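You operate a simulated robot arm through the tools that you are given. There is no shell and no other tool.

Carry out the task below with a simulated robot arm. There is one attempt and no reset: what you move stays moved.

TASK
Release the held reading, zero the light meter and park it at 0.5 m.
Fine: HOLD once, then ZERO with the flap shut; the flap stays shut.

Only the result counts: the job must be done as asked and must still hold three seconds after the hand-in. Knocking over, shifting, dropping, spilling or breaking anything else fails it.

THE ROBOT
A 6-joint arm with a two-finger gripper, fixed in place. Base frame: the origin is at the foot of the arm, x ahead of it, y to its left, z up; the work surface is at about z = 78. Units: cm, rad, N and s.
Its first joint turns from -2.897 to 2.897 rad. Payload 3.43 kg.
Tool frame: the origin (TCP) lies between the finger pads and is the grasp point; the fingertips stand 2 cm ahead of it; z points along the fingers, y is the line along which they close. The gripper opens to 19 cm. The gripper's body begins 24.8 cm behind the TCP.
Orientation is that of the tool frame in the base frame, as [roll, pitch, yaw] about the fixed x, y, z axes, in that order (R = Rz(yaw) Ry(pitch) Rx(roll)). With the fingers straight down and closing along the base's y, the tool's x points along the base's -x, its y along +y and its z along -z.

THE INTERFACE
- The arm moves only by the tool send_rows. Its argument "rows" is text: rows parted by semicolons, each of 7 numbers parted by spaces: the closure in counts, from 0 (fully open) to 255 (shut), then the shift along the tool's x, y, z in units of 300 mm (1.0 is 300 mm), then the turn, a rotation vector about the tool's x, y, z in units of 180 degrees (1.0 is 180 degrees). In form: gripper dx dy dz ax ay az; .... A call has 1 to 20 rows; each row is the pose to reach, as a shift and turn from the pose commanded when the call began, along the tool's axes at that moment. A call with a number of a shift or a turn outside -1 to 1 is refused whole. Each row takes 0.2 s and may step no farther than 5 cm and 0.15 rad from the row before; otherwise, or with a gripper value out of range, the whole call is refused. A pose out of reach is approached as far as the arm can. The call stops where the force on the tool passes 40 N (or 10 N more than at its start, if that is more) or the arm is blocked; 0.2 s more then pass. Each finger travels about 15.3 cm/s and halts on what it meets, pressing with about 41 N; the grip force reading is that of the motor and also rises with nothing between the fingers. The clock runs only during rows and for 0.2 s after the last one: add rows that repeat a pose to give the fingers time. The reply holds the time, the measured pose of the TCP, the force on the tool along the base axes, the opening and the grip force, in the units named above and with some noise, with the torque about the TCP (base axes, N m) and any sound that the robot's microphone picked up.
- Cameras (640 x 400 px; columns grow to the right, rows downward): "scene" is fixed at [4.91, 49.93, 159.39]; the picture's right is [-0.03, -1.00, 0.00], its down [-0.60, 0.02, -0.80] and it looks along [0.80, -0.03, -0.60] (base axes); focal length 338 px, centre (320, 200). "wrist" rides on the gripper at [7, -0.8, -28.8] in the tool frame; the picture's right is [0.12, 0.99, 0.00], its down [-0.96, 0.11, -0.25] and it looks along [-0.24, 0.03, 0.97] (tool axes); focal length 261 px, centre (320, 200). There is no depth. A picture from a camera that has moved, and an enlarged one, comes with that camera's place and axes in the base frame and with its lens.
- capture(camera): a new picture of that camera. The clock stands still meanwhile.
- lift_body(by): slides the trunk up (or, below 0, down) by that many cm; the arm rides with it, the base frame stays. It gives what a move gives, with no picture.
- close_up(camera, box): a new picture of the part [left, top, right, bottom] of that camera's present view, enlarged. The clock stands still meanwhile.
- finish_job(): hands the job in; it is judged then, once.

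Places have to be worked out from the pictures, the camera data and where the tool is seen. Open the gripper and draw the arm clear of the work before you hand the job in, unless the task says otherwise.

The tools are called after ">>>" as name(argument=value, ...) on one line, values as JSON. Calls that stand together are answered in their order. send_rows: Moves the arm, as the interface text tells. Its arguments: {"type":"object","properties":{"rows":{"type":"string"}},"required":["rows"]} The other tools are called the same way: lift_body (by) slides the trunk up or down; capture (camera) takes a picture; close_up (camera, box) takes an enlarged picture of a part of a camera's view; finish_job () hands the job in.

At the start:

```text
time: 0.0
eef_pos: [72.99, 2.25, 125.94]
tcp_rot: [3.141, -0.001, -3.14]
force: [-0.3, -0.5, -0.1]
ft_torque: [-0.02, -0.02, 0.02]
gripper_width: 19.03
gripper_force: 0.1
trunk travel left (down, up): [-27.5, 16.5]
```

scene: 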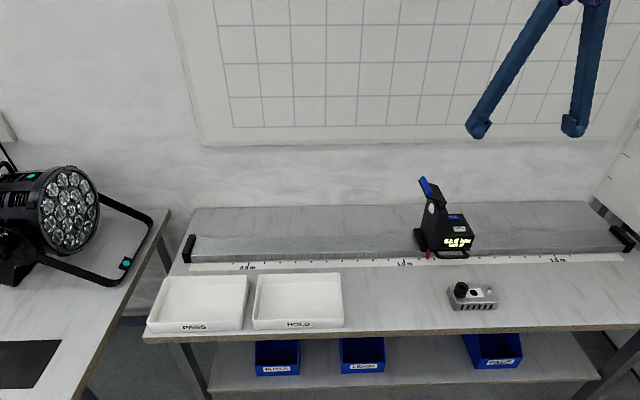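
wrist: 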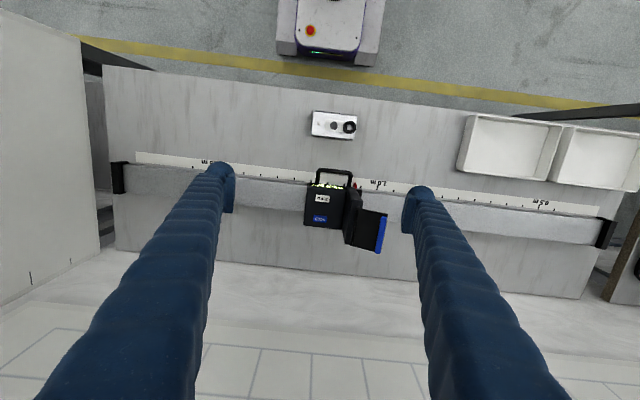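

I see the light meter on a rail with a ruler, with its flap apparently open. I'll take enlarged views to find the buttons, the scale and the flap.

>>> close_up(camera="scene", box=[390, 160, 510, 310])

>>> close_up(camera="wrist", box=[280, 150, 420, 270])

>>> close_up(camera="scene", box=[180, 220, 420, 300])

>>> close_up(camera="wrist", box=[350, 160, 630, 260])

```text
2.67 times, centred on (450, 235) of scene
camera zoom: at [4.91, 49.93, 159.39], right [-0.03, -1.0, 0.0], down [-0.6, 0.02, -0.8], along [0.8, -0.03, -0.6], focal length 900 px, centre (-27, 107)
```

zoom: 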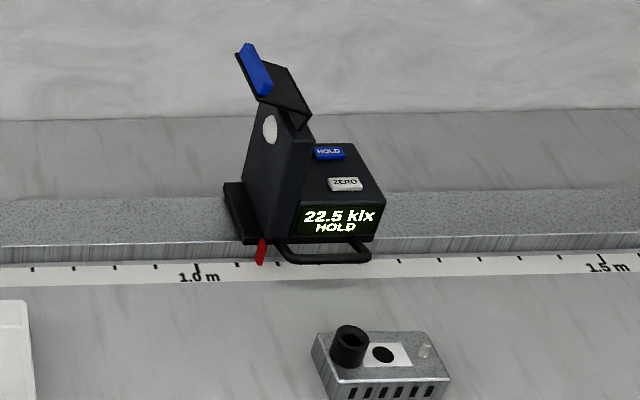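

```text
3.33 times, centred on (350, 210) of wrist
camera zoom: at [66.13, 1.49, 154.71], right [-0.12, 0.99, 0.0], down [0.96, 0.11, 0.25], along [0.24, 0.03, -0.97], focal length 869 px, centre (220, 167)
```

zoom: 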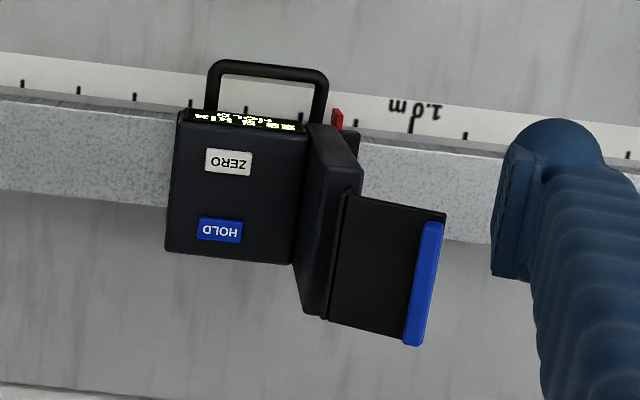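

```text
2.67 times, centred on (300, 260) of scene
camera zoom: at [4.91, 49.93, 159.39], right [-0.03, -1.0, 0.0], down [-0.6, 0.02, -0.8], along [0.8, -0.03, -0.6], focal length 900 px, centre (373, 40)
```

zoom: 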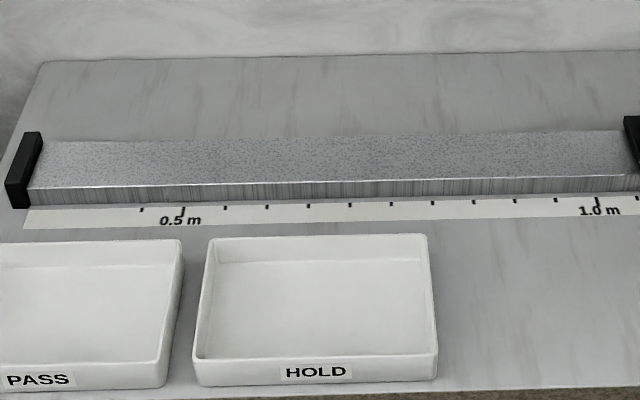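

```text
2.29 times, centred on (490, 210) of wrist
camera zoom: at [66.13, 1.49, 154.71], right [-0.12, 0.99, 0.0], down [0.96, 0.11, 0.25], along [0.24, 0.03, -0.97], focal length 596 px, centre (-69, 177)
```

zoom: 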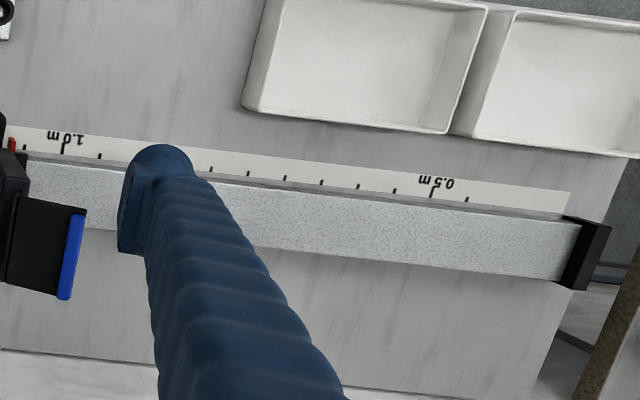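

The meter shows "22.5 klx HOLD". Triangulating the two views gives these positions:
- HOLD is at about (87.3, 3.9, 89.7) and ZERO at about (81.8, 3.9, 89.6).
- The flap hinge is near y 11.5, z 99, and the flap is raised 45° with its blue edge at y 16.4, z 104.
- The red index is near y 13, and the 0.5 m tick is near y 70.6.

I'll close the fingers and hover just above the flap to check these.

>>> send_rows(rows="255 0 0 0 0 0 0; 255 -0.048 0.06 0.058 0 0 0; 255 -0.096 0.12 0.116 0 0 0; 255 -0.144 0.179 0.174 0 0 0; 255 -0.192 0.239 0.232 0 0 0; 255 -0.24 0.299 0.29 0 0 0; 255 -0.288 0.359 0.348 0 0 0; 255 -0.336 0.419 0.407 0 0 0; 255 -0.3837 0.4783 0.4647 0 0 0; 255 -0.3837 0.4783 0.4647 0 0 0")

```text
time: 2.2
eef_pos: [84.51, 16.75, 111.89]
tcp_rot: [3.141, 0.0, 3.142]
force: [-0.3, 0.8, 1.0]
ft_torque: [-0.09, -0.03, -0.05]
gripper_width: 0.01
gripper_force: 34.5
trunk travel left (down, up): [-27.5, 16.5]
```

The arm reached (84.5, 16.75, 111.9) with the fingers shut. I'll check the tips' position relative to the flap from both cameras.

>>> close_up(camera="scene", box=[390, 110, 510, 260])

>>> capture(camera="wrist")

```text
2.67 times, centred on (450, 185) of scene
camera zoom: at [4.91, 49.93, 159.39], right [-0.03, -1.0, 0.0], down [-0.6, 0.02, -0.8], along [0.8, -0.03, -0.6], focal length 900 px, centre (-27, 240)
```

zoom: 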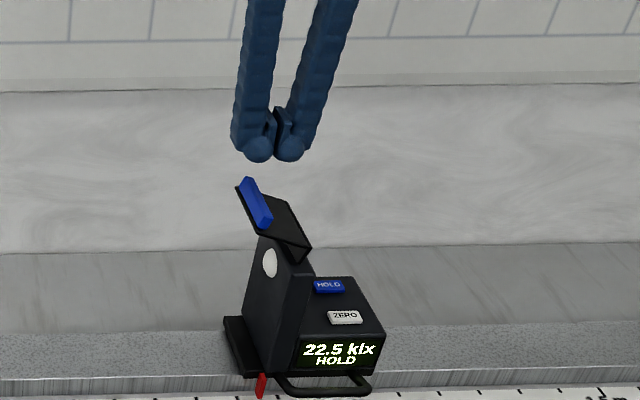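

```text
taken
camera wrist: at [77.63, 15.92, 140.74], right [-0.12, 0.99, 0.0], down [0.96, 0.11, 0.25], along [0.25, 0.03, -0.97], focal length 261 px, centre (320, 200)
```

wrist: 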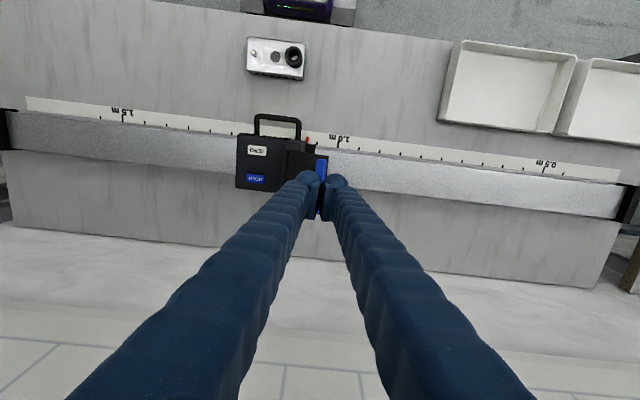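

The closed tips sit directly over the blue edge of the flap. I'll push straight down slowly so the flap swings past horizontal, stopping with the tips at about z 94.

>>> send_rows(rows="255 0 0 0.067 0 0 0; 255 0 0 0.133 0 0 0; 255 0 0 0.167 0 0 0; 255 0 0 0.2 0 0 0; 255 0 0 0.233 0 0 0; 255 0 0 0.267 0 0 0; 255 0 0 0.3 0 0 0; 255 0 0 0.333 0 0 0; 255 0 0 0.367 0 0 0; 255 0 0 0.4 0 0 0; 255 0 0 0.433 0 0 0; 255 0 0 0.467 0 0 0; 255 0 0 0.5 0 0 0; 255 0 0 0.53 0 0 0")

>>> close_up(camera="scene", box=[390, 130, 510, 280])

```text
time: 5.2
eef_pos: [84.56, 16.67, 96.11]
tcp_rot: [3.142, 0.0, -3.141]
force: [-0.6, -0.1, 0.2]
ft_torque: [-0.01, 0.0, 0.02]
gripper_width: 0.04
gripper_force: 33.7
trunk travel left (down, up): [-27.5, 16.5]
```

```text
2.67 times, centred on (450, 205) of scene
camera zoom: at [4.91, 49.93, 159.39], right [-0.03, -1.0, 0.0], down [-0.6, 0.02, -0.8], along [0.8, -0.03, -0.6], focal length 900 px, centre (-27, 187)
```

zoom: 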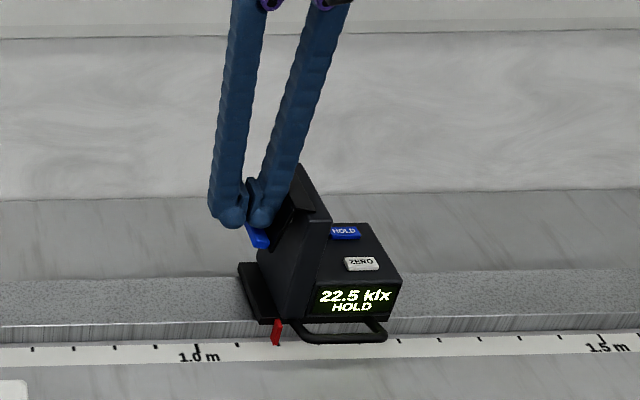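

The flap has swung down past horizontal and the meter slid about 1.5 cm to the right, which is harmless. Next I'll push slowly toward -y to press the flap against the tower face.

>>> send_rows(rows="255 0 -0.017 0.005 0 0 0; 255 0 -0.033 0.01 0 0 0; 255 0 -0.05 0.015 0 0 0; 255 0 -0.067 0.015 0 0 0; 255 0 -0.083 0.015 0 0 0; 255 0 -0.1 0.015 0 0 0")

>>> close_up(camera="scene", box=[390, 130, 510, 280])

>>> close_up(camera="wrist", box=[200, 80, 440, 240])

```text
time: 6.6
eef_pos: [84.5, 13.62, 95.62]
tcp_rot: [3.141, -0.001, -3.141]
force: [0.5, 1.5, 0.3]
ft_torque: [-0.07, 0.0, 0.02]
gripper_width: 0.0
gripper_force: 34.7
trunk travel left (down, up): [-27.5, 16.5]
```

```text
2.67 times, centred on (450, 205) of scene
camera zoom: at [4.91, 49.93, 159.39], right [-0.03, -1.0, 0.0], down [-0.6, 0.02, -0.8], along [0.8, -0.03, -0.6], focal length 900 px, centre (-27, 187)
```

zoom: 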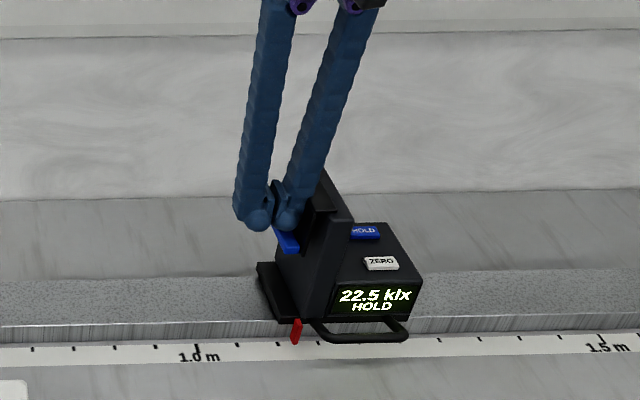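

```text
2.50 times, centred on (320, 160) of wrist
camera zoom: at [77.63, 12.86, 124.43], right [-0.12, 0.99, 0.0], down [0.96, 0.11, 0.25], along [0.24, 0.03, -0.97], focal length 652 px, centre (320, 300)
```

zoom: 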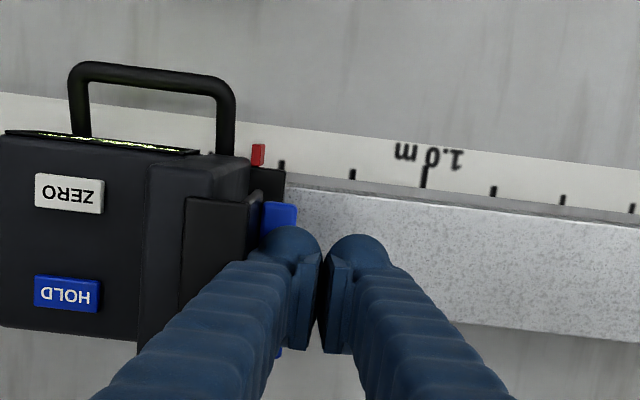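

The meter is sliding as I push, so the flap is only partly closed (about -60°). I'll zoom in on the tower to plan a squeeze between the fingers instead.

>>> close_up(camera="scene", box=[420, 180, 484, 260])

>>> close_up(camera="wrist", box=[190, 110, 320, 230])

```text
5.00 times, centred on (452, 220) of scene
camera zoom: at [4.91, 49.93, 159.39], right [-0.03, -1.0, 0.0], down [-0.6, 0.02, -0.8], along [0.8, -0.03, -0.6], focal length 1688 px, centre (-340, 100)
```

zoom: 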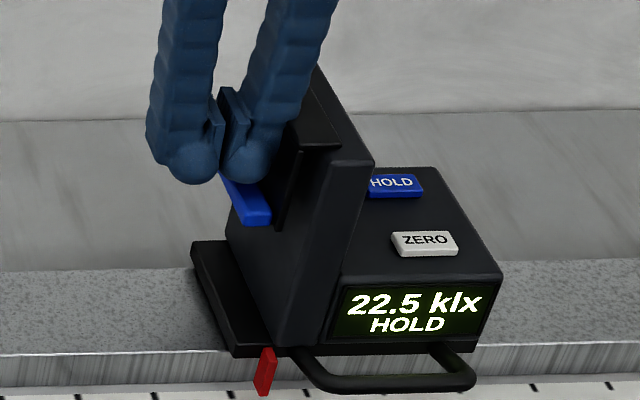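

```text
3.33 times, centred on (255, 170) of wrist
camera zoom: at [77.63, 12.86, 124.43], right [-0.12, 0.99, 0.0], down [0.96, 0.11, 0.25], along [0.24, 0.03, -0.97], focal length 869 px, centre (537, 300)
```

zoom: 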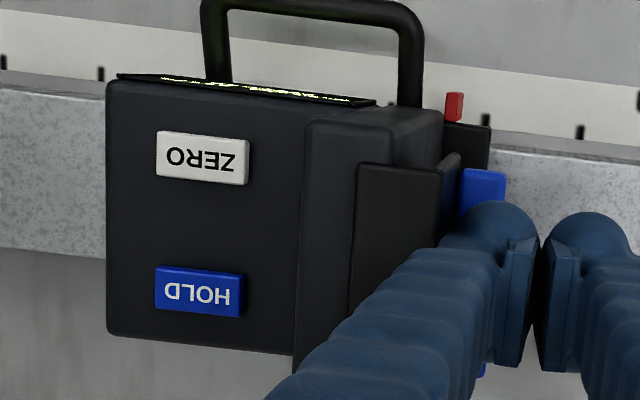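

The geometry of the flap at the tower top is unclear with the fingers in the way. I'll lift clear and back off to +y to look at the flap unobstructed.

>>> send_rows(rows="255 0 0.02 -0.05 0 0 0; 255 0 0.06 -0.15 0 0 0; 255 0 0.12 -0.27 0 0 0; 255 0.05 0.2 -0.37 0 0 0; 255 0.1 0.3 -0.45 0 0 0; 255 0.15 0.4 -0.5 0 0 0; 255 0.2 0.5 -0.5 0 0 0; 255 0.2 0.5 -0.5 0 0 0")

>>> close_up(camera="scene", box=[420, 180, 484, 260])

>>> capture(camera="wrist")

```text
time: 8.4
eef_pos: [78.6, 28.75, 110.75]
tcp_rot: [-3.142, -0.002, -3.141]
force: [0.5, 1.1, -0.7]
ft_torque: [-0.08, 0.02, -0.02]
gripper_width: 0.02
gripper_force: 34.7
trunk travel left (down, up): [-27.5, 16.5]
```

```text
5.00 times, centred on (452, 220) of scene
camera zoom: at [4.91, 49.93, 159.39], right [-0.03, -1.0, 0.0], down [-0.6, 0.02, -0.8], along [0.8, -0.03, -0.6], focal length 1688 px, centre (-340, 100)
```

zoom: 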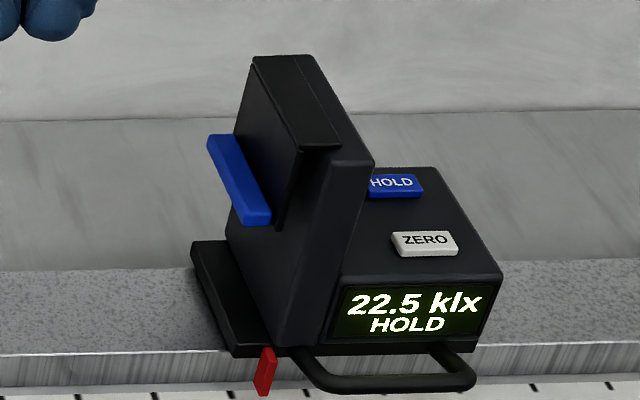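

```text
taken
camera wrist: at [71.72, 28.06, 139.39], right [-0.12, 0.99, 0.0], down [0.96, 0.11, 0.25], along [0.24, 0.03, -0.97], focal length 261 px, centre (320, 200)
```

wrist: 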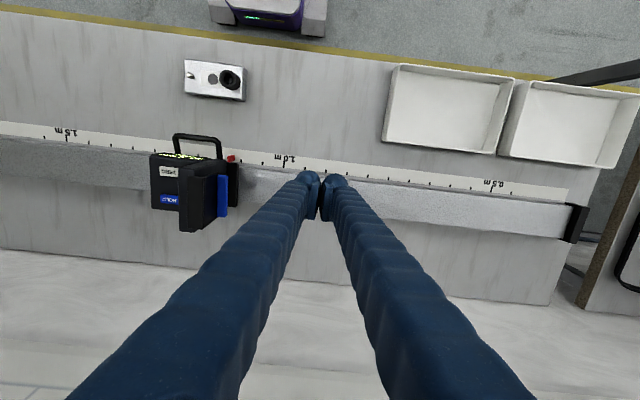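

The flap now looks closed, with an L-shaped cover flat over the top-left of the tower and its side plate vertical. I'll zoom in from the wrist to confirm.

>>> close_up(camera="wrist", box=[140, 130, 250, 240])

>>> close_up(camera="scene", box=[430, 185, 470, 235])

```text
3.64 times, centred on (195, 185) of wrist
camera zoom: at [71.72, 28.06, 139.39], right [-0.12, 0.99, 0.0], down [0.96, 0.11, 0.25], along [0.24, 0.03, -0.97], focal length 948 px, centre (774, 254)
```

zoom: 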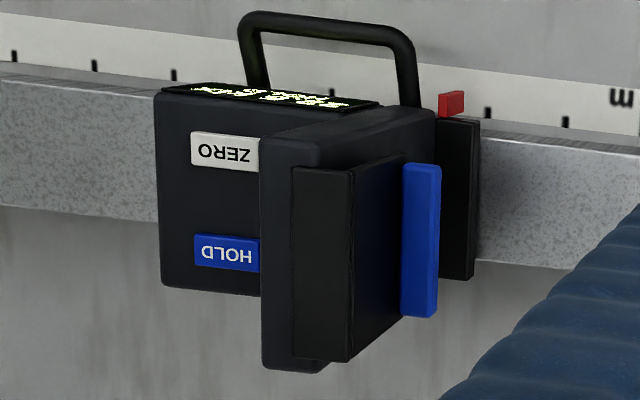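

```text
8.00 times, centred on (450, 210) of scene
camera zoom: at [4.91, 49.93, 159.39], right [-0.03, -1.0, 0.0], down [-0.6, 0.02, -0.8], along [0.8, -0.03, -0.6], focal length 2700 px, centre (-720, 120)
```

zoom: 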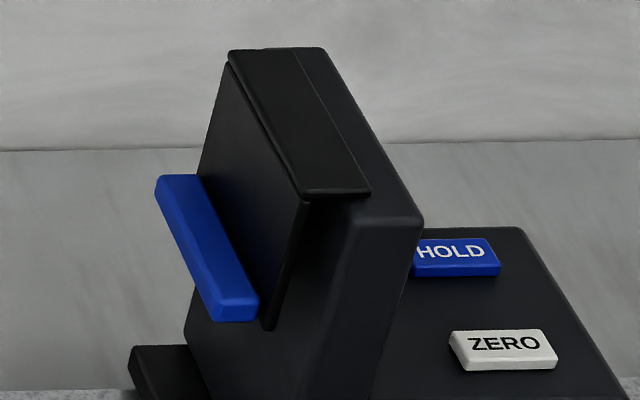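

The flap looks shut, and the live reading after HOLD will confirm it. The meter has moved about 4.1 cm toward -y, so HOLD is now near (87.4, -0.2). I'll travel over at a safe height, keeping slightly right of the tower.

>>> send_rows(rows="255 -0.0367 -0.125 0 0 0 0; 255 -0.0733 -0.25 0 0 0 0; 255 -0.11 -0.375 0 0 0 0; 255 -0.1467 -0.499 0 0 0 0; 255 -0.1833 -0.624 0 0 0 0; 255 -0.22 -0.749 0 0 0 0; 255 -0.2567 -0.874 0 0 0 0; 255 -0.2933 -0.995 0 0 0 0; 255 -0.2933 -0.995 0 0 0 0")

>>> close_up(camera="scene", box=[410, 130, 506, 250])

>>> close_up(camera="wrist", box=[230, 100, 430, 240])

```text
time: 10.4
eef_pos: [87.71, -1.17, 110.6]
tcp_rot: [3.141, 0.001, 3.139]
force: [0.0, -0.3, 0.2]
ft_torque: [0.14, -0.01, 0.01]
gripper_width: 0.02
gripper_force: 34.3
trunk travel left (down, up): [-27.5, 16.5]
```

```text
3.33 times, centred on (458, 190) of scene
camera zoom: at [4.91, 49.93, 159.39], right [-0.03, -1.0, 0.0], down [-0.6, 0.02, -0.8], along [0.8, -0.03, -0.6], focal length 1125 px, centre (-140, 233)
```

zoom: 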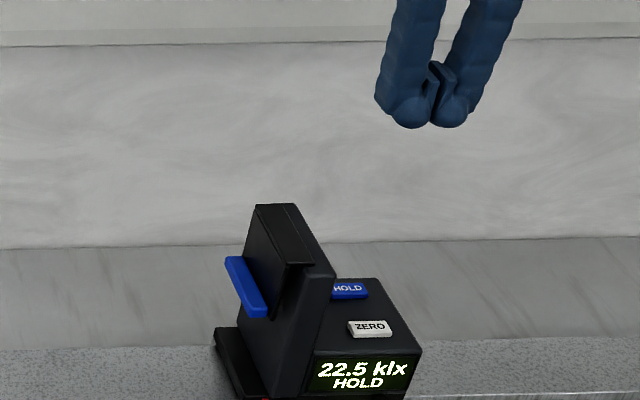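

```text
2.86 times, centred on (330, 170) of wrist
camera zoom: at [80.6, -2.02, 139.35], right [-0.12, 0.99, 0.0], down [0.96, 0.12, 0.25], along [0.25, 0.03, -0.97], focal length 745 px, centre (291, 286)
```

zoom: 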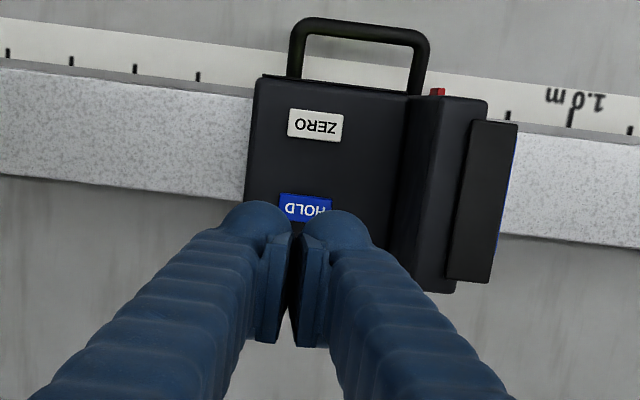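

The tips are aligned above HOLD at about (87.7, -0.3), with the tower's right face near y 6, so there is clearance. I'll descend to about 1.3 cm above the button.

>>> send_rows(rows="255 0 0 0.1 0 0 0; 255 0 0 0.2 0 0 0; 255 0 0 0.3 0 0 0; 255 0 0 0.4 0 0 0; 255 0 0 0.46 0 0 0; 255 0 0 0.5 0 0 0; 255 0 0 0.54 0 0 0; 255 0 0 0.58 0 0 0; 255 0 0 0.58 0 0 0")

>>> close_up(camera="scene", box=[420, 180, 484, 260])

>>> close_up(camera="wrist", box=[230, 100, 430, 240])

```text
time: 12.4
eef_pos: [87.29, -1.16, 93.35]
tcp_rot: [3.141, -0.001, 3.14]
force: [0.2, -0.3, -0.3]
ft_torque: [-0.01, -0.03, -0.01]
gripper_width: 0.01
gripper_force: 33.7
trunk travel left (down, up): [-27.5, 16.5]
```

```text
5.00 times, centred on (452, 220) of scene
camera zoom: at [4.91, 49.93, 159.39], right [-0.03, -1.0, 0.0], down [-0.6, 0.02, -0.8], along [0.8, -0.03, -0.6], focal length 1688 px, centre (-340, 100)
```

zoom: 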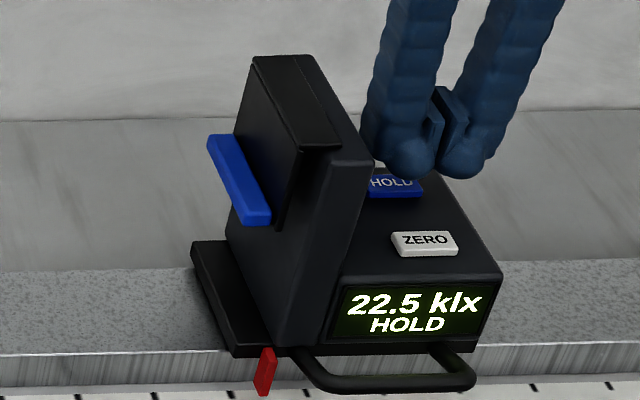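

```text
2.86 times, centred on (330, 170) of wrist
camera zoom: at [80.36, -2.07, 122.11], right [-0.12, 0.99, 0.0], down [0.96, 0.11, 0.25], along [0.24, 0.03, -0.97], focal length 745 px, centre (291, 286)
```

zoom: 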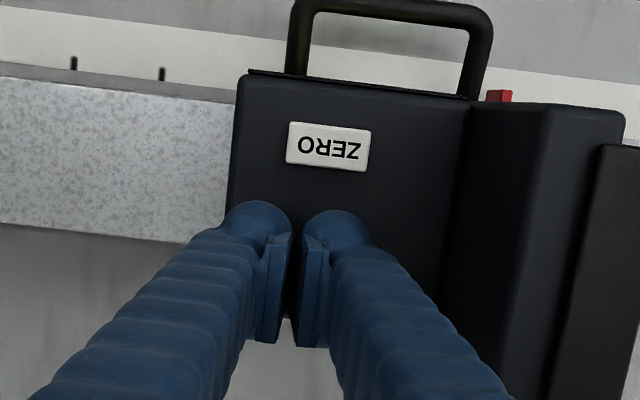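

Projecting the known tip position matches the image, so the calibration holds and the tips are centred on HOLD within about 1 cm. I'll descend slowly and watch the force.

>>> send_rows(rows="255 0 0 0.01 0 0 0; 255 0 0 0.02 0 0 0; 255 0 0 0.03 0 0 0; 255 0 0 0.035 0 0 0; 255 0 0 0.04 0 0 0; 255 0 0 0.045 0 0 0")

>>> close_up(camera="scene", box=[420, 180, 484, 260])

```text
time: 13.8
eef_pos: [87.25, -1.24, 92.08]
tcp_rot: [3.141, 0.0, -3.141]
force: [0.1, -0.1, 0.3]
ft_torque: [-0.01, 0.0, -0.03]
gripper_width: 0.0
gripper_force: 34.2
trunk travel left (down, up): [-27.5, 16.5]
```

```text
5.00 times, centred on (452, 220) of scene
camera zoom: at [4.91, 49.93, 159.39], right [-0.03, -1.0, 0.0], down [-0.6, 0.02, -0.8], along [0.8, -0.03, -0.6], focal length 1688 px, centre (-340, 100)
```

zoom: 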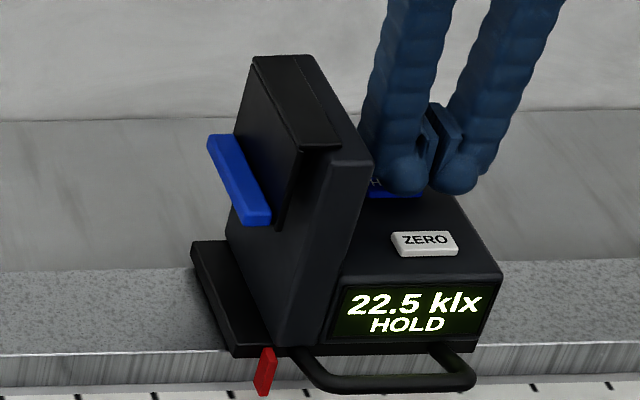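

There is no contact yet at TCP z 92.1. I'll continue down 0.5 cm in fine steps.

>>> send_rows(rows="255 0 0 0.004 0 0 0; 255 0 0 0.008 0 0 0; 255 0 0 0.012 0 0 0; 255 0 0 0.016 0 0 0")

>>> close_up(camera="scene", box=[420, 180, 484, 260])

```text
time: 14.8
eef_pos: [87.27, -1.18, 91.36]
tcp_rot: [3.14, -0.003, 3.14]
force: [-0.1, -0.5, 0.4]
ft_torque: [0.01, 0.0, 0.0]
gripper_width: 0.0
gripper_force: 34.0
trunk travel left (down, up): [-27.5, 16.5]
```

```text
5.00 times, centred on (452, 220) of scene
camera zoom: at [4.91, 49.93, 159.39], right [-0.03, -1.0, 0.0], down [-0.6, 0.02, -0.8], along [0.8, -0.03, -0.6], focal length 1688 px, centre (-340, 100)
```

zoom: 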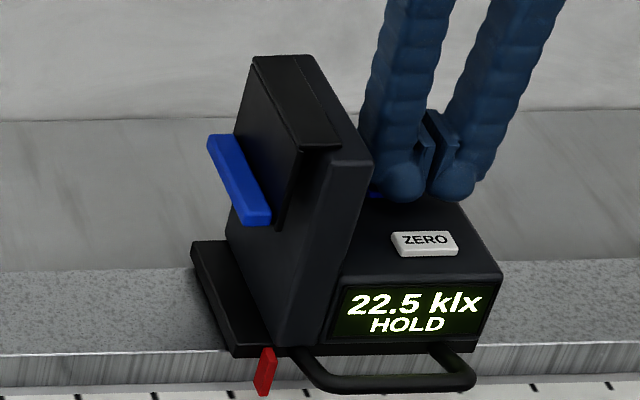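

There is still no force at z 91.4 and the display is unchanged. I'll keep going down in finer steps.

>>> send_rows(rows="255 0 0 0.003 0 0 0; 255 0 0 0.006 0 0 0; 255 0 0 0.01 0 0 0")

>>> close_up(camera="scene", box=[420, 180, 484, 260])

```text
time: 15.6
eef_pos: [87.34, -1.22, 91.12]
tcp_rot: [3.141, -0.001, 3.142]
force: [0.5, 0.0, 0.1]
ft_torque: [0.01, 0.0, 0.0]
gripper_width: 0.01
gripper_force: 34.0
trunk travel left (down, up): [-27.5, 16.5]
```

```text
5.00 times, centred on (452, 220) of scene
camera zoom: at [4.91, 49.93, 159.39], right [-0.03, -1.0, 0.0], down [-0.6, 0.02, -0.8], along [0.8, -0.03, -0.6], focal length 1688 px, centre (-340, 100)
```

zoom: 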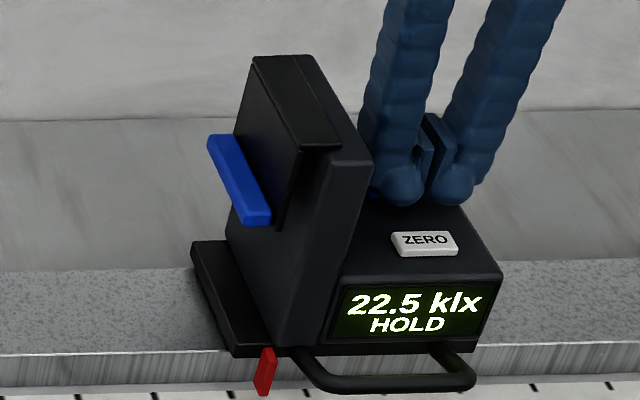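

The tip bottom is now at about z 89.1 and still reads no force. I'll continue in small steps of about 0.3 cm per call.

>>> send_rows(rows="255 0 0 0.003 0 0 0; 255 0 0 0.006 0 0 0; 255 0 0 0.01 0 0 0")

>>> close_up(camera="scene", box=[420, 180, 484, 260])

```text
time: 16.4
eef_pos: [87.36, -1.18, 90.88]
tcp_rot: [3.141, 0.001, 3.14]
force: [0.3, -0.2, 2.6]
ft_torque: [0.05, -0.02, 0.03]
gripper_width: 0.01
gripper_force: 34.5
trunk travel left (down, up): [-27.5, 16.5]
heard: click
```

```text
5.00 times, centred on (452, 220) of scene
camera zoom: at [4.91, 49.93, 159.39], right [-0.03, -1.0, 0.0], down [-0.6, 0.02, -0.8], along [0.8, -0.03, -0.6], focal length 1688 px, centre (-340, 100)
```

zoom: 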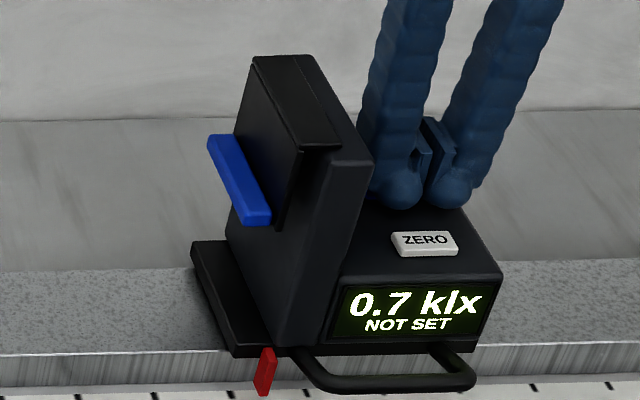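

HOLD clicked at about 2.6 N and the display now reads "0.7 klx NOT SET", so the hold is released. I'll lift straight up clear of the tower and recheck.

>>> send_rows(rows="255 0 0 -0.03 0 0 0; 255 0 0 -0.1 0 0 0; 255 0 0 -0.2 0 0 0; 255 0 0 -0.33 0 0 0; 255 0 0 -0.48 0 0 0; 255 0 0 -0.6 0 0 0; 255 0 0 -0.6 0 0 0")

>>> close_up(camera="scene", box=[420, 180, 484, 260])

>>> close_up(camera="wrist", box=[230, 100, 430, 240])

```text
time: 18.0
eef_pos: [87.29, -0.89, 108.82]
tcp_rot: [3.141, -0.001, 3.141]
force: [-0.6, 0.0, -0.2]
ft_torque: [-0.04, 0.02, -0.01]
gripper_width: 0.0
gripper_force: 34.2
trunk travel left (down, up): [-27.5, 16.5]
```

```text
5.00 times, centred on (452, 220) of scene
camera zoom: at [4.91, 49.93, 159.39], right [-0.03, -1.0, 0.0], down [-0.6, 0.02, -0.8], along [0.8, -0.03, -0.6], focal length 1688 px, centre (-340, 100)
```

zoom: 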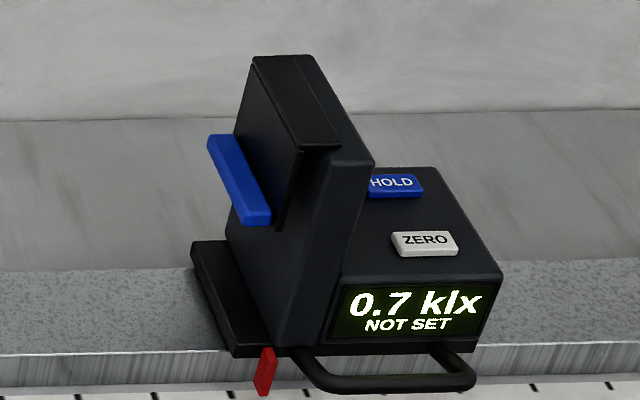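

```text
2.86 times, centred on (330, 170) of wrist
camera zoom: at [80.39, -1.69, 137.51], right [-0.12, 0.99, 0.0], down [0.96, 0.11, 0.25], along [0.24, 0.03, -0.97], focal length 745 px, centre (291, 286)
```

zoom: 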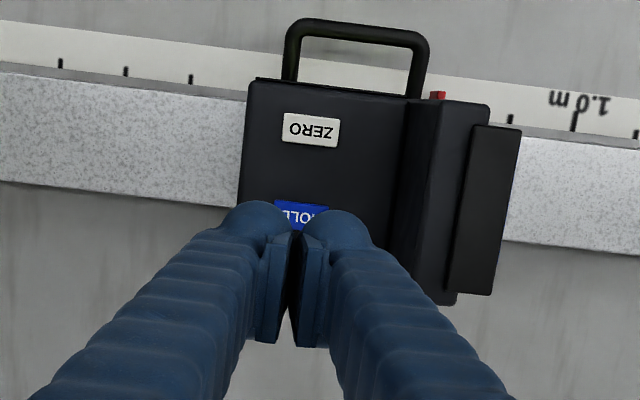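

The reading is a steady 0.7 klx and the flap looks vertical. To be certain it is fully shut before zeroing, I'll open the gripper and straddle the tower and flap for a gentle squeeze. First I move above it.

>>> send_rows(rows="0 0.02 0.07 0 0 0 0; 0 0.04 0.14 0 0 0 0; 0 0.06 0.21 0 0 0 0; 0 0.08 0.28 0 0 0 0; 0 0.093 0.333 0 0 0 0; 0 0.093 0.333 0 0 0 0; 0 0.093 0.333 0 0 0 0")

>>> capture(camera="wrist")

>>> close_up(camera="scene", box=[390, 110, 510, 260])

```text
time: 19.6
eef_pos: [84.46, 8.77, 108.83]
tcp_rot: [-3.141, -0.002, -3.141]
force: [-0.4, -0.1, 0.0]
ft_torque: [-0.03, 0.0, 0.02]
gripper_width: 19.0
gripper_force: 0.1
trunk travel left (down, up): [-27.5, 16.5]
```

```text
taken
camera wrist: at [77.52, 7.93, 137.56], right [-0.12, 0.99, 0.0], down [0.96, 0.11, 0.25], along [0.24, 0.03, -0.97], focal length 261 px, centre (320, 200)
```

wrist: 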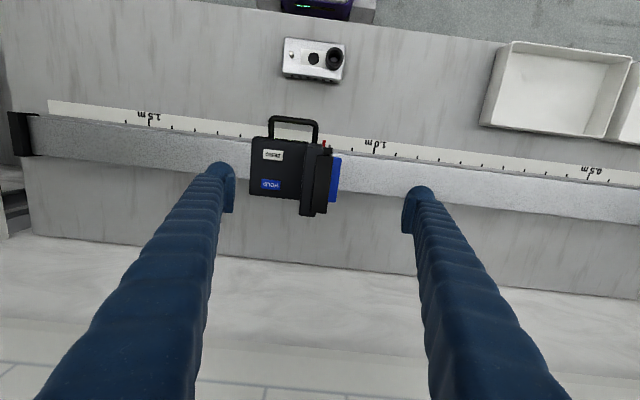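

```text
2.67 times, centred on (450, 185) of scene
camera zoom: at [4.91, 49.93, 159.39], right [-0.03, -1.0, 0.0], down [-0.6, 0.02, -0.8], along [0.8, -0.03, -0.6], focal length 900 px, centre (-27, 240)
```

zoom: 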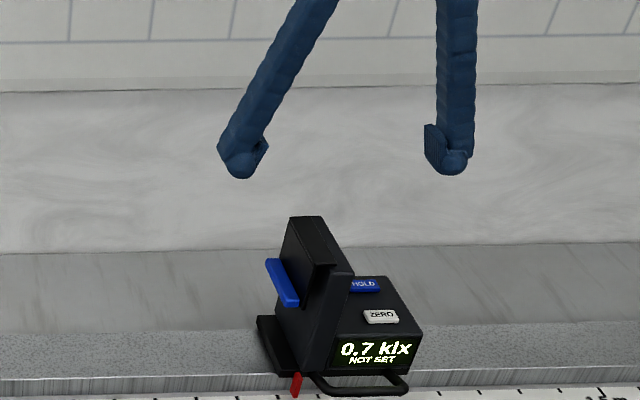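

The fingers straddle the tower cleanly. I'll descend to TCP z of about 93.5, keeping the tips above the body top and level with the blue tab.

>>> send_rows(rows="0 0 0 0.1 0 0 0; 0 0 0 0.2 0 0 0; 0 0 0 0.3 0 0 0; 0 0 0 0.38 0 0 0; 0 0 0 0.44 0 0 0; 0 0 0 0.48 0 0 0; 0 0 0 0.51 0 0 0; 0 0 0 0.51 0 0 0")

>>> close_up(camera="wrist", box=[190, 90, 450, 250])

>>> close_up(camera="scene", box=[410, 160, 506, 270])

```text
time: 21.4
eef_pos: [84.51, 8.75, 93.6]
tcp_rot: [3.139, 0.0, 3.141]
force: [-0.1, -0.8, -0.7]
ft_torque: [-0.05, -0.01, 0.01]
gripper_width: 19.0
gripper_force: 0.0
trunk travel left (down, up): [-27.5, 16.5]
```

```text
2.46 times, centred on (320, 170) of wrist
camera zoom: at [77.66, 7.98, 122.35], right [-0.12, 0.99, 0.0], down [0.96, 0.11, 0.25], along [0.25, 0.03, -0.97], focal length 642 px, centre (320, 274)
```

zoom: 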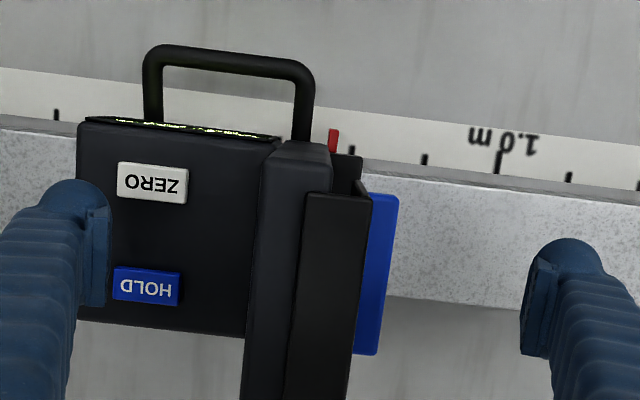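

```text
3.64 times, centred on (458, 215) of scene
camera zoom: at [4.91, 49.93, 159.39], right [-0.03, -1.0, 0.0], down [-0.6, 0.02, -0.8], along [0.8, -0.03, -0.6], focal length 1227 px, centre (-182, 146)
```

zoom: 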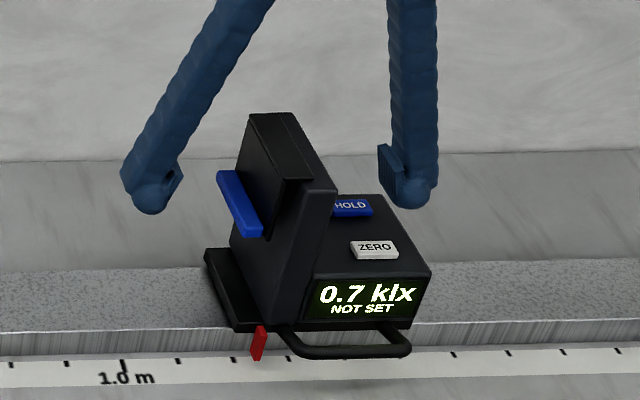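

I'll close to about a 9 cm opening and then tighten gradually while watching the width and grip force.

>>> send_rows(rows="40 0 0 0 0 0 0; 80 0 0 0 0 0 0; 105 0 0 0 0 0 0; 120 0 0 0 0 0 0; 130 0 0 0 0 0 0; 130 0 0 0 0 0 0")

>>> close_up(camera="wrist", box=[190, 90, 450, 250])

```text
time: 22.8
eef_pos: [84.49, 8.81, 93.68]
tcp_rot: [-3.142, -0.002, -3.14]
force: [-0.6, 0.5, 0.1]
ft_torque: [-0.01, -0.04, 0.02]
gripper_width: 9.32
gripper_force: 0.0
trunk travel left (down, up): [-27.5, 16.5]
```

```text
2.46 times, centred on (320, 170) of wrist
camera zoom: at [77.67, 7.98, 122.35], right [-0.12, 0.99, 0.0], down [0.96, 0.11, 0.25], along [0.24, 0.03, -0.97], focal length 642 px, centre (320, 274)
```

zoom: 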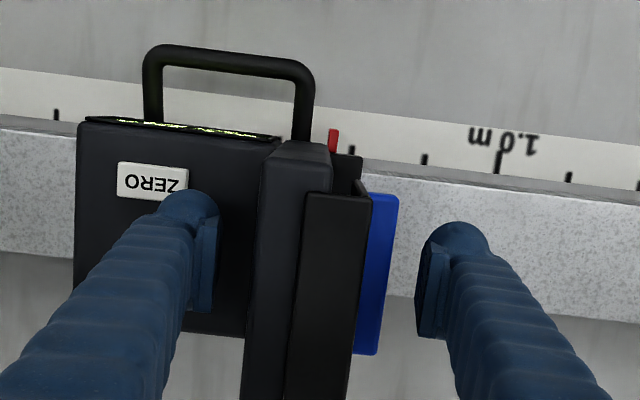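

About 1.5 cm of gap remains on each side. I'll tighten in small steps toward the expected contact at about 6.2 cm.

>>> send_rows(rows="145 0 0 0 0 0 0; 152 0 0 0 0 0 0; 158 0 0 0 0 0 0; 162 0 0 0 0 0 0; 165 0 0 0 0 0 0; 168 0 0 0 0 0 0; 168 0 0 0 0 0 0")

>>> close_up(camera="wrist", box=[190, 90, 450, 250])

>>> close_up(camera="scene", box=[420, 180, 484, 260])

```text
time: 24.4
eef_pos: [84.67, 8.82, 93.59]
tcp_rot: [3.14, -0.002, -3.14]
force: [-0.5, 2.6, -0.1]
ft_torque: [0.0, -0.01, -0.01]
gripper_width: 6.63
gripper_force: 0.8
trunk travel left (down, up): [-27.5, 16.5]
```

```text
2.46 times, centred on (320, 170) of wrist
camera zoom: at [77.67, 8.0, 122.35], right [-0.12, 0.99, 0.0], down [0.96, 0.11, 0.25], along [0.24, 0.03, -0.97], focal length 642 px, centre (320, 274)
```

zoom: 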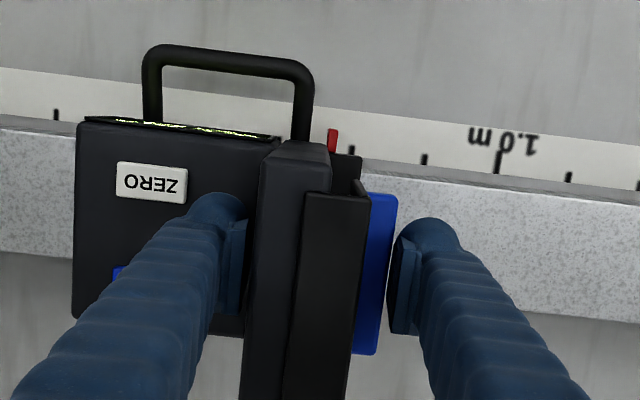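

```text
5.00 times, centred on (452, 220) of scene
camera zoom: at [4.91, 49.93, 159.39], right [-0.03, -1.0, 0.0], down [-0.6, 0.02, -0.8], along [0.8, -0.03, -0.6], focal length 1688 px, centre (-340, 100)
```

zoom: 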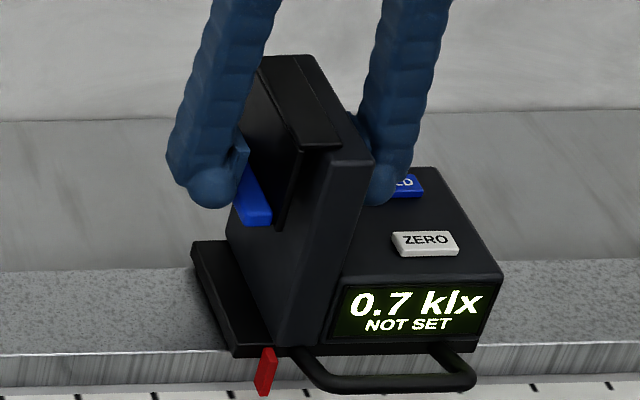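

The left finger touches the tab (about 2.6 N) and the reading is unchanged. I'll tighten a bit more so the tower is also held on the right side.

>>> send_rows(rows="170 0 0 0 0 0 0; 172 0 0 0 0 0 0; 174 0 0 0 0 0 0; 176 0 0 0 0 0 0; 178 0 0 0 0 0 0; 180 0 0 0 0 0 0; 180 0 0 0 0 0 0")

>>> close_up(camera="wrist", box=[190, 90, 450, 250])

>>> close_up(camera="scene", box=[420, 180, 484, 260])

```text
time: 26.0
eef_pos: [84.55, 8.8, 93.5]
tcp_rot: [3.141, -0.001, -3.14]
force: [-0.4, -1.7, 0.5]
ft_torque: [1.26, -0.01, 0.06]
gripper_width: 5.96
gripper_force: 44.7
trunk travel left (down, up): [-27.5, 16.5]
```

```text
2.46 times, centred on (320, 170) of wrist
camera zoom: at [77.67, 7.96, 122.35], right [-0.12, 0.99, 0.0], down [0.96, 0.11, 0.25], along [0.24, 0.03, -0.97], focal length 642 px, centre (320, 274)
```

zoom: 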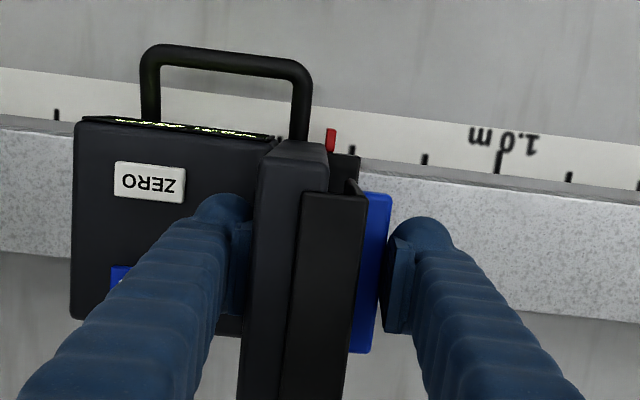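

```text
5.00 times, centred on (452, 220) of scene
camera zoom: at [4.91, 49.93, 159.39], right [-0.03, -1.0, 0.0], down [-0.6, 0.02, -0.8], along [0.8, -0.03, -0.6], focal length 1688 px, centre (-340, 100)
```

zoom: 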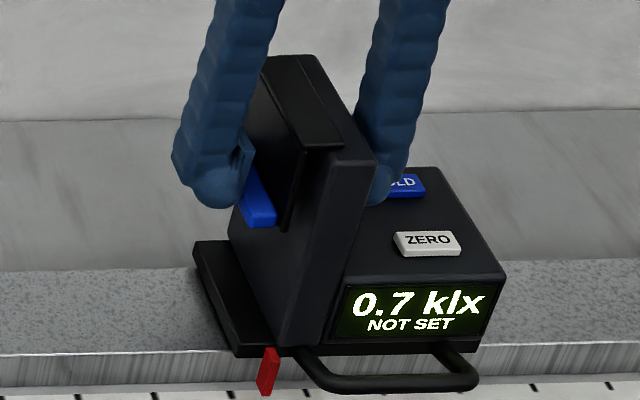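

The grip force rose to 44.7 N at 5.96 cm and the reading stayed at 0.7, so the flap is firmly shut. I'll open the fingers, rise and move above ZERO at about (82, -0.3).

>>> send_rows(rows="100 0 0 0 0 0 0; 50 0 0 0 0 0 0; 0 0 0 0 0 0 0; 0 0 0 -0.1 0 0 0; 0 0 0 -0.22 0 0 0; 0 0 0 -0.36 0 0 0; 0 0 0 -0.5 0 0 0; 100 0.03 -0.09 -0.5 0 0 0; 255 0.05 -0.18 -0.5 0 0 0; 255 0.075 -0.27 -0.5 0 0 0; 255 0.095 -0.333 -0.5 0 0 0; 255 0.095 -0.333 -0.5 0 0 0; 255 0.095 -0.333 -0.5 0 0 0")

>>> close_up(camera="wrist", box=[230, 100, 430, 240])

>>> close_up(camera="scene", box=[410, 130, 506, 250])

```text
time: 28.8
eef_pos: [81.66, -1.31, 108.49]
tcp_rot: [3.142, -0.001, -3.141]
force: [-0.3, 1.1, -0.3]
ft_torque: [-0.07, 0.01, -0.01]
gripper_width: 0.0
gripper_force: 34.6
trunk travel left (down, up): [-27.5, 16.5]
```

```text
2.86 times, centred on (330, 170) of wrist
camera zoom: at [74.75, -2.0, 137.28], right [-0.12, 0.99, 0.0], down [0.96, 0.12, 0.25], along [0.24, 0.03, -0.97], focal length 745 px, centre (291, 286)
```

zoom: 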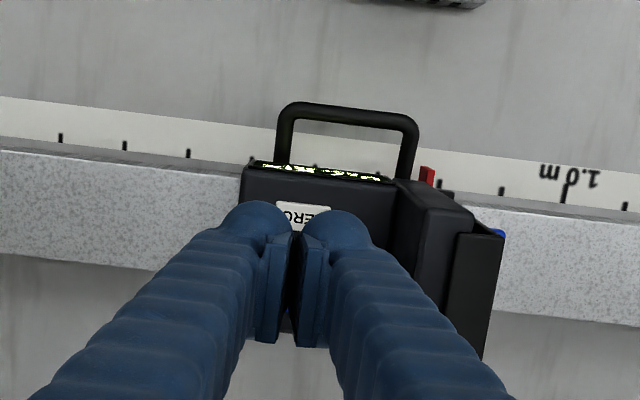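

```text
3.33 times, centred on (458, 190) of scene
camera zoom: at [4.91, 49.93, 159.39], right [-0.03, -1.0, 0.0], down [-0.6, 0.02, -0.8], along [0.8, -0.03, -0.6], focal length 1125 px, centre (-140, 233)
```

zoom: 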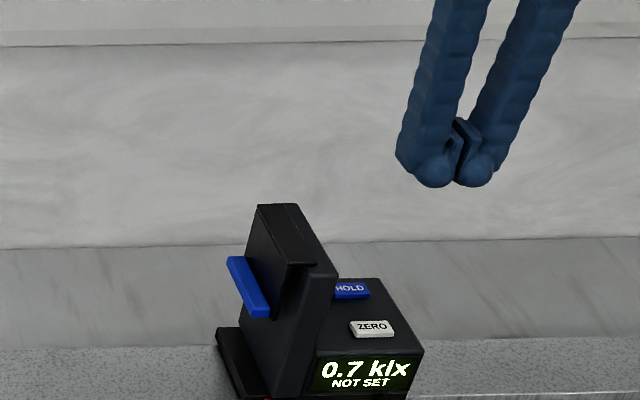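

The tips are over ZERO and the display still reads 0.7 NOT SET. I'll descend to just above the button.

>>> send_rows(rows="255 0 0 0.1 0 0 0; 255 0 0 0.2 0 0 0; 255 0 0 0.3 0 0 0; 255 0 0 0.38 0 0 0; 255 0 0 0.44 0 0 0; 255 0 0 0.48 0 0 0; 255 0 0 0.51 0 0 0; 255 0 0 0.533 0 0 0; 255 0 0 0.533 0 0 0")

>>> close_up(camera="scene", box=[420, 180, 484, 260])

```text
time: 30.8
eef_pos: [81.64, -1.17, 92.55]
tcp_rot: [-3.14, -0.002, -3.14]
force: [0.8, -0.3, -0.1]
ft_torque: [-0.01, 0.01, 0.01]
gripper_width: 0.01
gripper_force: 34.3
trunk travel left (down, up): [-27.5, 16.5]
```

```text
5.00 times, centred on (452, 220) of scene
camera zoom: at [4.91, 49.93, 159.39], right [-0.03, -1.0, 0.0], down [-0.6, 0.02, -0.8], along [0.8, -0.03, -0.6], focal length 1688 px, centre (-340, 100)
```

zoom: 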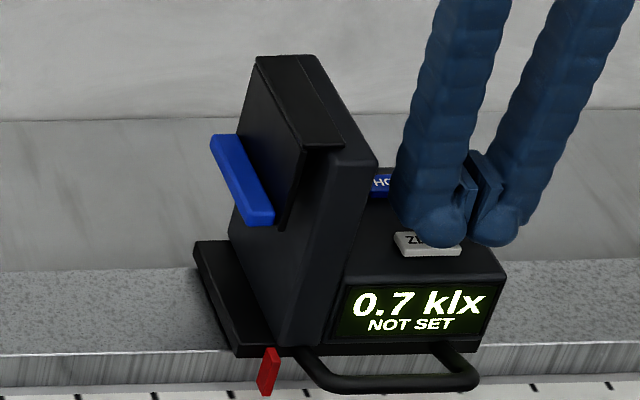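

The left fingertip is over the ZERO button. I'll press down slowly, stopping as soon as a click or force appears.

>>> send_rows(rows="255 0 0 0.01 0 0 0; 255 0 0 0.02 0 0 0; 255 0 0 0.03 0 0 0; 255 0 0 0.037 0 0 0; 255 0 0 0.043 0 0 0")

```text
time: 32.0
eef_pos: [81.68, -1.14, 91.29]
tcp_rot: [-3.141, 0.0, -3.141]
force: [-0.3, -0.6, 0.0]
ft_torque: [-0.02, -0.02, 0.0]
gripper_width: 0.0
gripper_force: 34.1
trunk travel left (down, up): [-27.5, 16.5]
```

There's no contact at z 91.3, so I'll continue in fine steps.

>>> send_rows(rows="255 0 0 0.003 0 0 0; 255 0 0 0.006 0 0 0; 255 0 0 0.01 0 0 0")

>>> close_up(camera="scene", box=[420, 180, 484, 260])

```text
time: 32.8
eef_pos: [81.56, -1.19, 91.14]
tcp_rot: [-3.141, 0.001, 3.141]
force: [0.0, -0.1, 0.6]
ft_torque: [0.0, -0.01, 0.0]
gripper_width: 0.0
gripper_force: 34.2
trunk travel left (down, up): [-27.5, 16.5]
```

```text
5.00 times, centred on (452, 220) of scene
camera zoom: at [4.91, 49.93, 159.39], right [-0.03, -1.0, 0.0], down [-0.6, 0.02, -0.8], along [0.8, -0.03, -0.6], focal length 1688 px, centre (-340, 100)
```

zoom: 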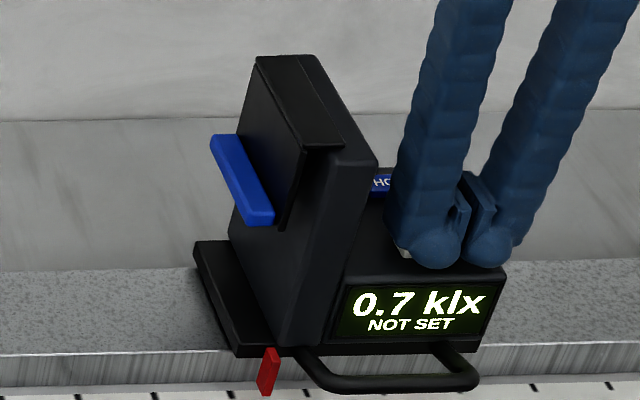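

The force is just beginning at 0.6 N. I'll press another 0.3 cm.

>>> send_rows(rows="255 0 0 0.003 0 0 0; 255 0 0 0.006 0 0 0; 255 0 0 0.01 0 0 0; 255 0 0 0.01 0 0 0")

>>> close_up(camera="scene", box=[420, 180, 484, 260])

```text
time: 33.8
eef_pos: [81.67, -1.22, 90.8]
tcp_rot: [-3.141, 0.0, 3.141]
force: [1.4, -0.1, 8.0]
ft_torque: [0.04, -0.08, 0.03]
gripper_width: 0.61
gripper_force: 34.3
trunk travel left (down, up): [-27.5, 16.5]
heard: click
```

```text
5.00 times, centred on (452, 220) of scene
camera zoom: at [4.91, 49.93, 159.39], right [-0.03, -1.0, 0.0], down [-0.6, 0.02, -0.8], along [0.8, -0.03, -0.6], focal length 1688 px, centre (-340, 100)
```

zoom: 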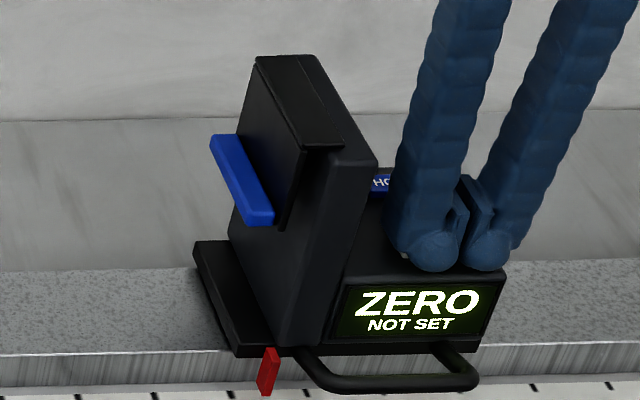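

ZERO clicked and the display reads "ZERO / NOT SET", so zeroing may be in progress while the button is held. I'll hold the press a moment and look again.

>>> send_rows(rows="255 0 0 0 0 0 0; 255 0 0 0 0 0 0; 255 0 0 0 0 0 0; 255 0 0 0 0 0 0")

>>> close_up(camera="scene", box=[420, 180, 484, 260])

```text
time: 34.8
eef_pos: [81.64, -1.18, 90.75]
tcp_rot: [-3.141, 0.0, -3.141]
force: [4.0, 0.0, 9.4]
ft_torque: [0.0, -0.13, 0.0]
gripper_width: 0.59
gripper_force: 34.3
trunk travel left (down, up): [-27.5, 16.5]
```

```text
5.00 times, centred on (452, 220) of scene
camera zoom: at [4.91, 49.93, 159.39], right [-0.03, -1.0, 0.0], down [-0.6, 0.02, -0.8], along [0.8, -0.03, -0.6], focal length 1688 px, centre (-340, 100)
```

zoom: 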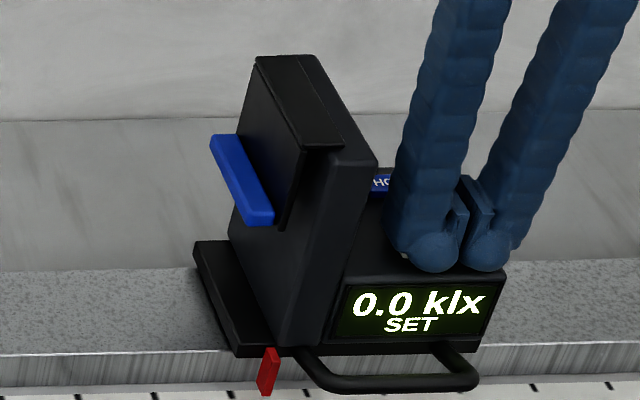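

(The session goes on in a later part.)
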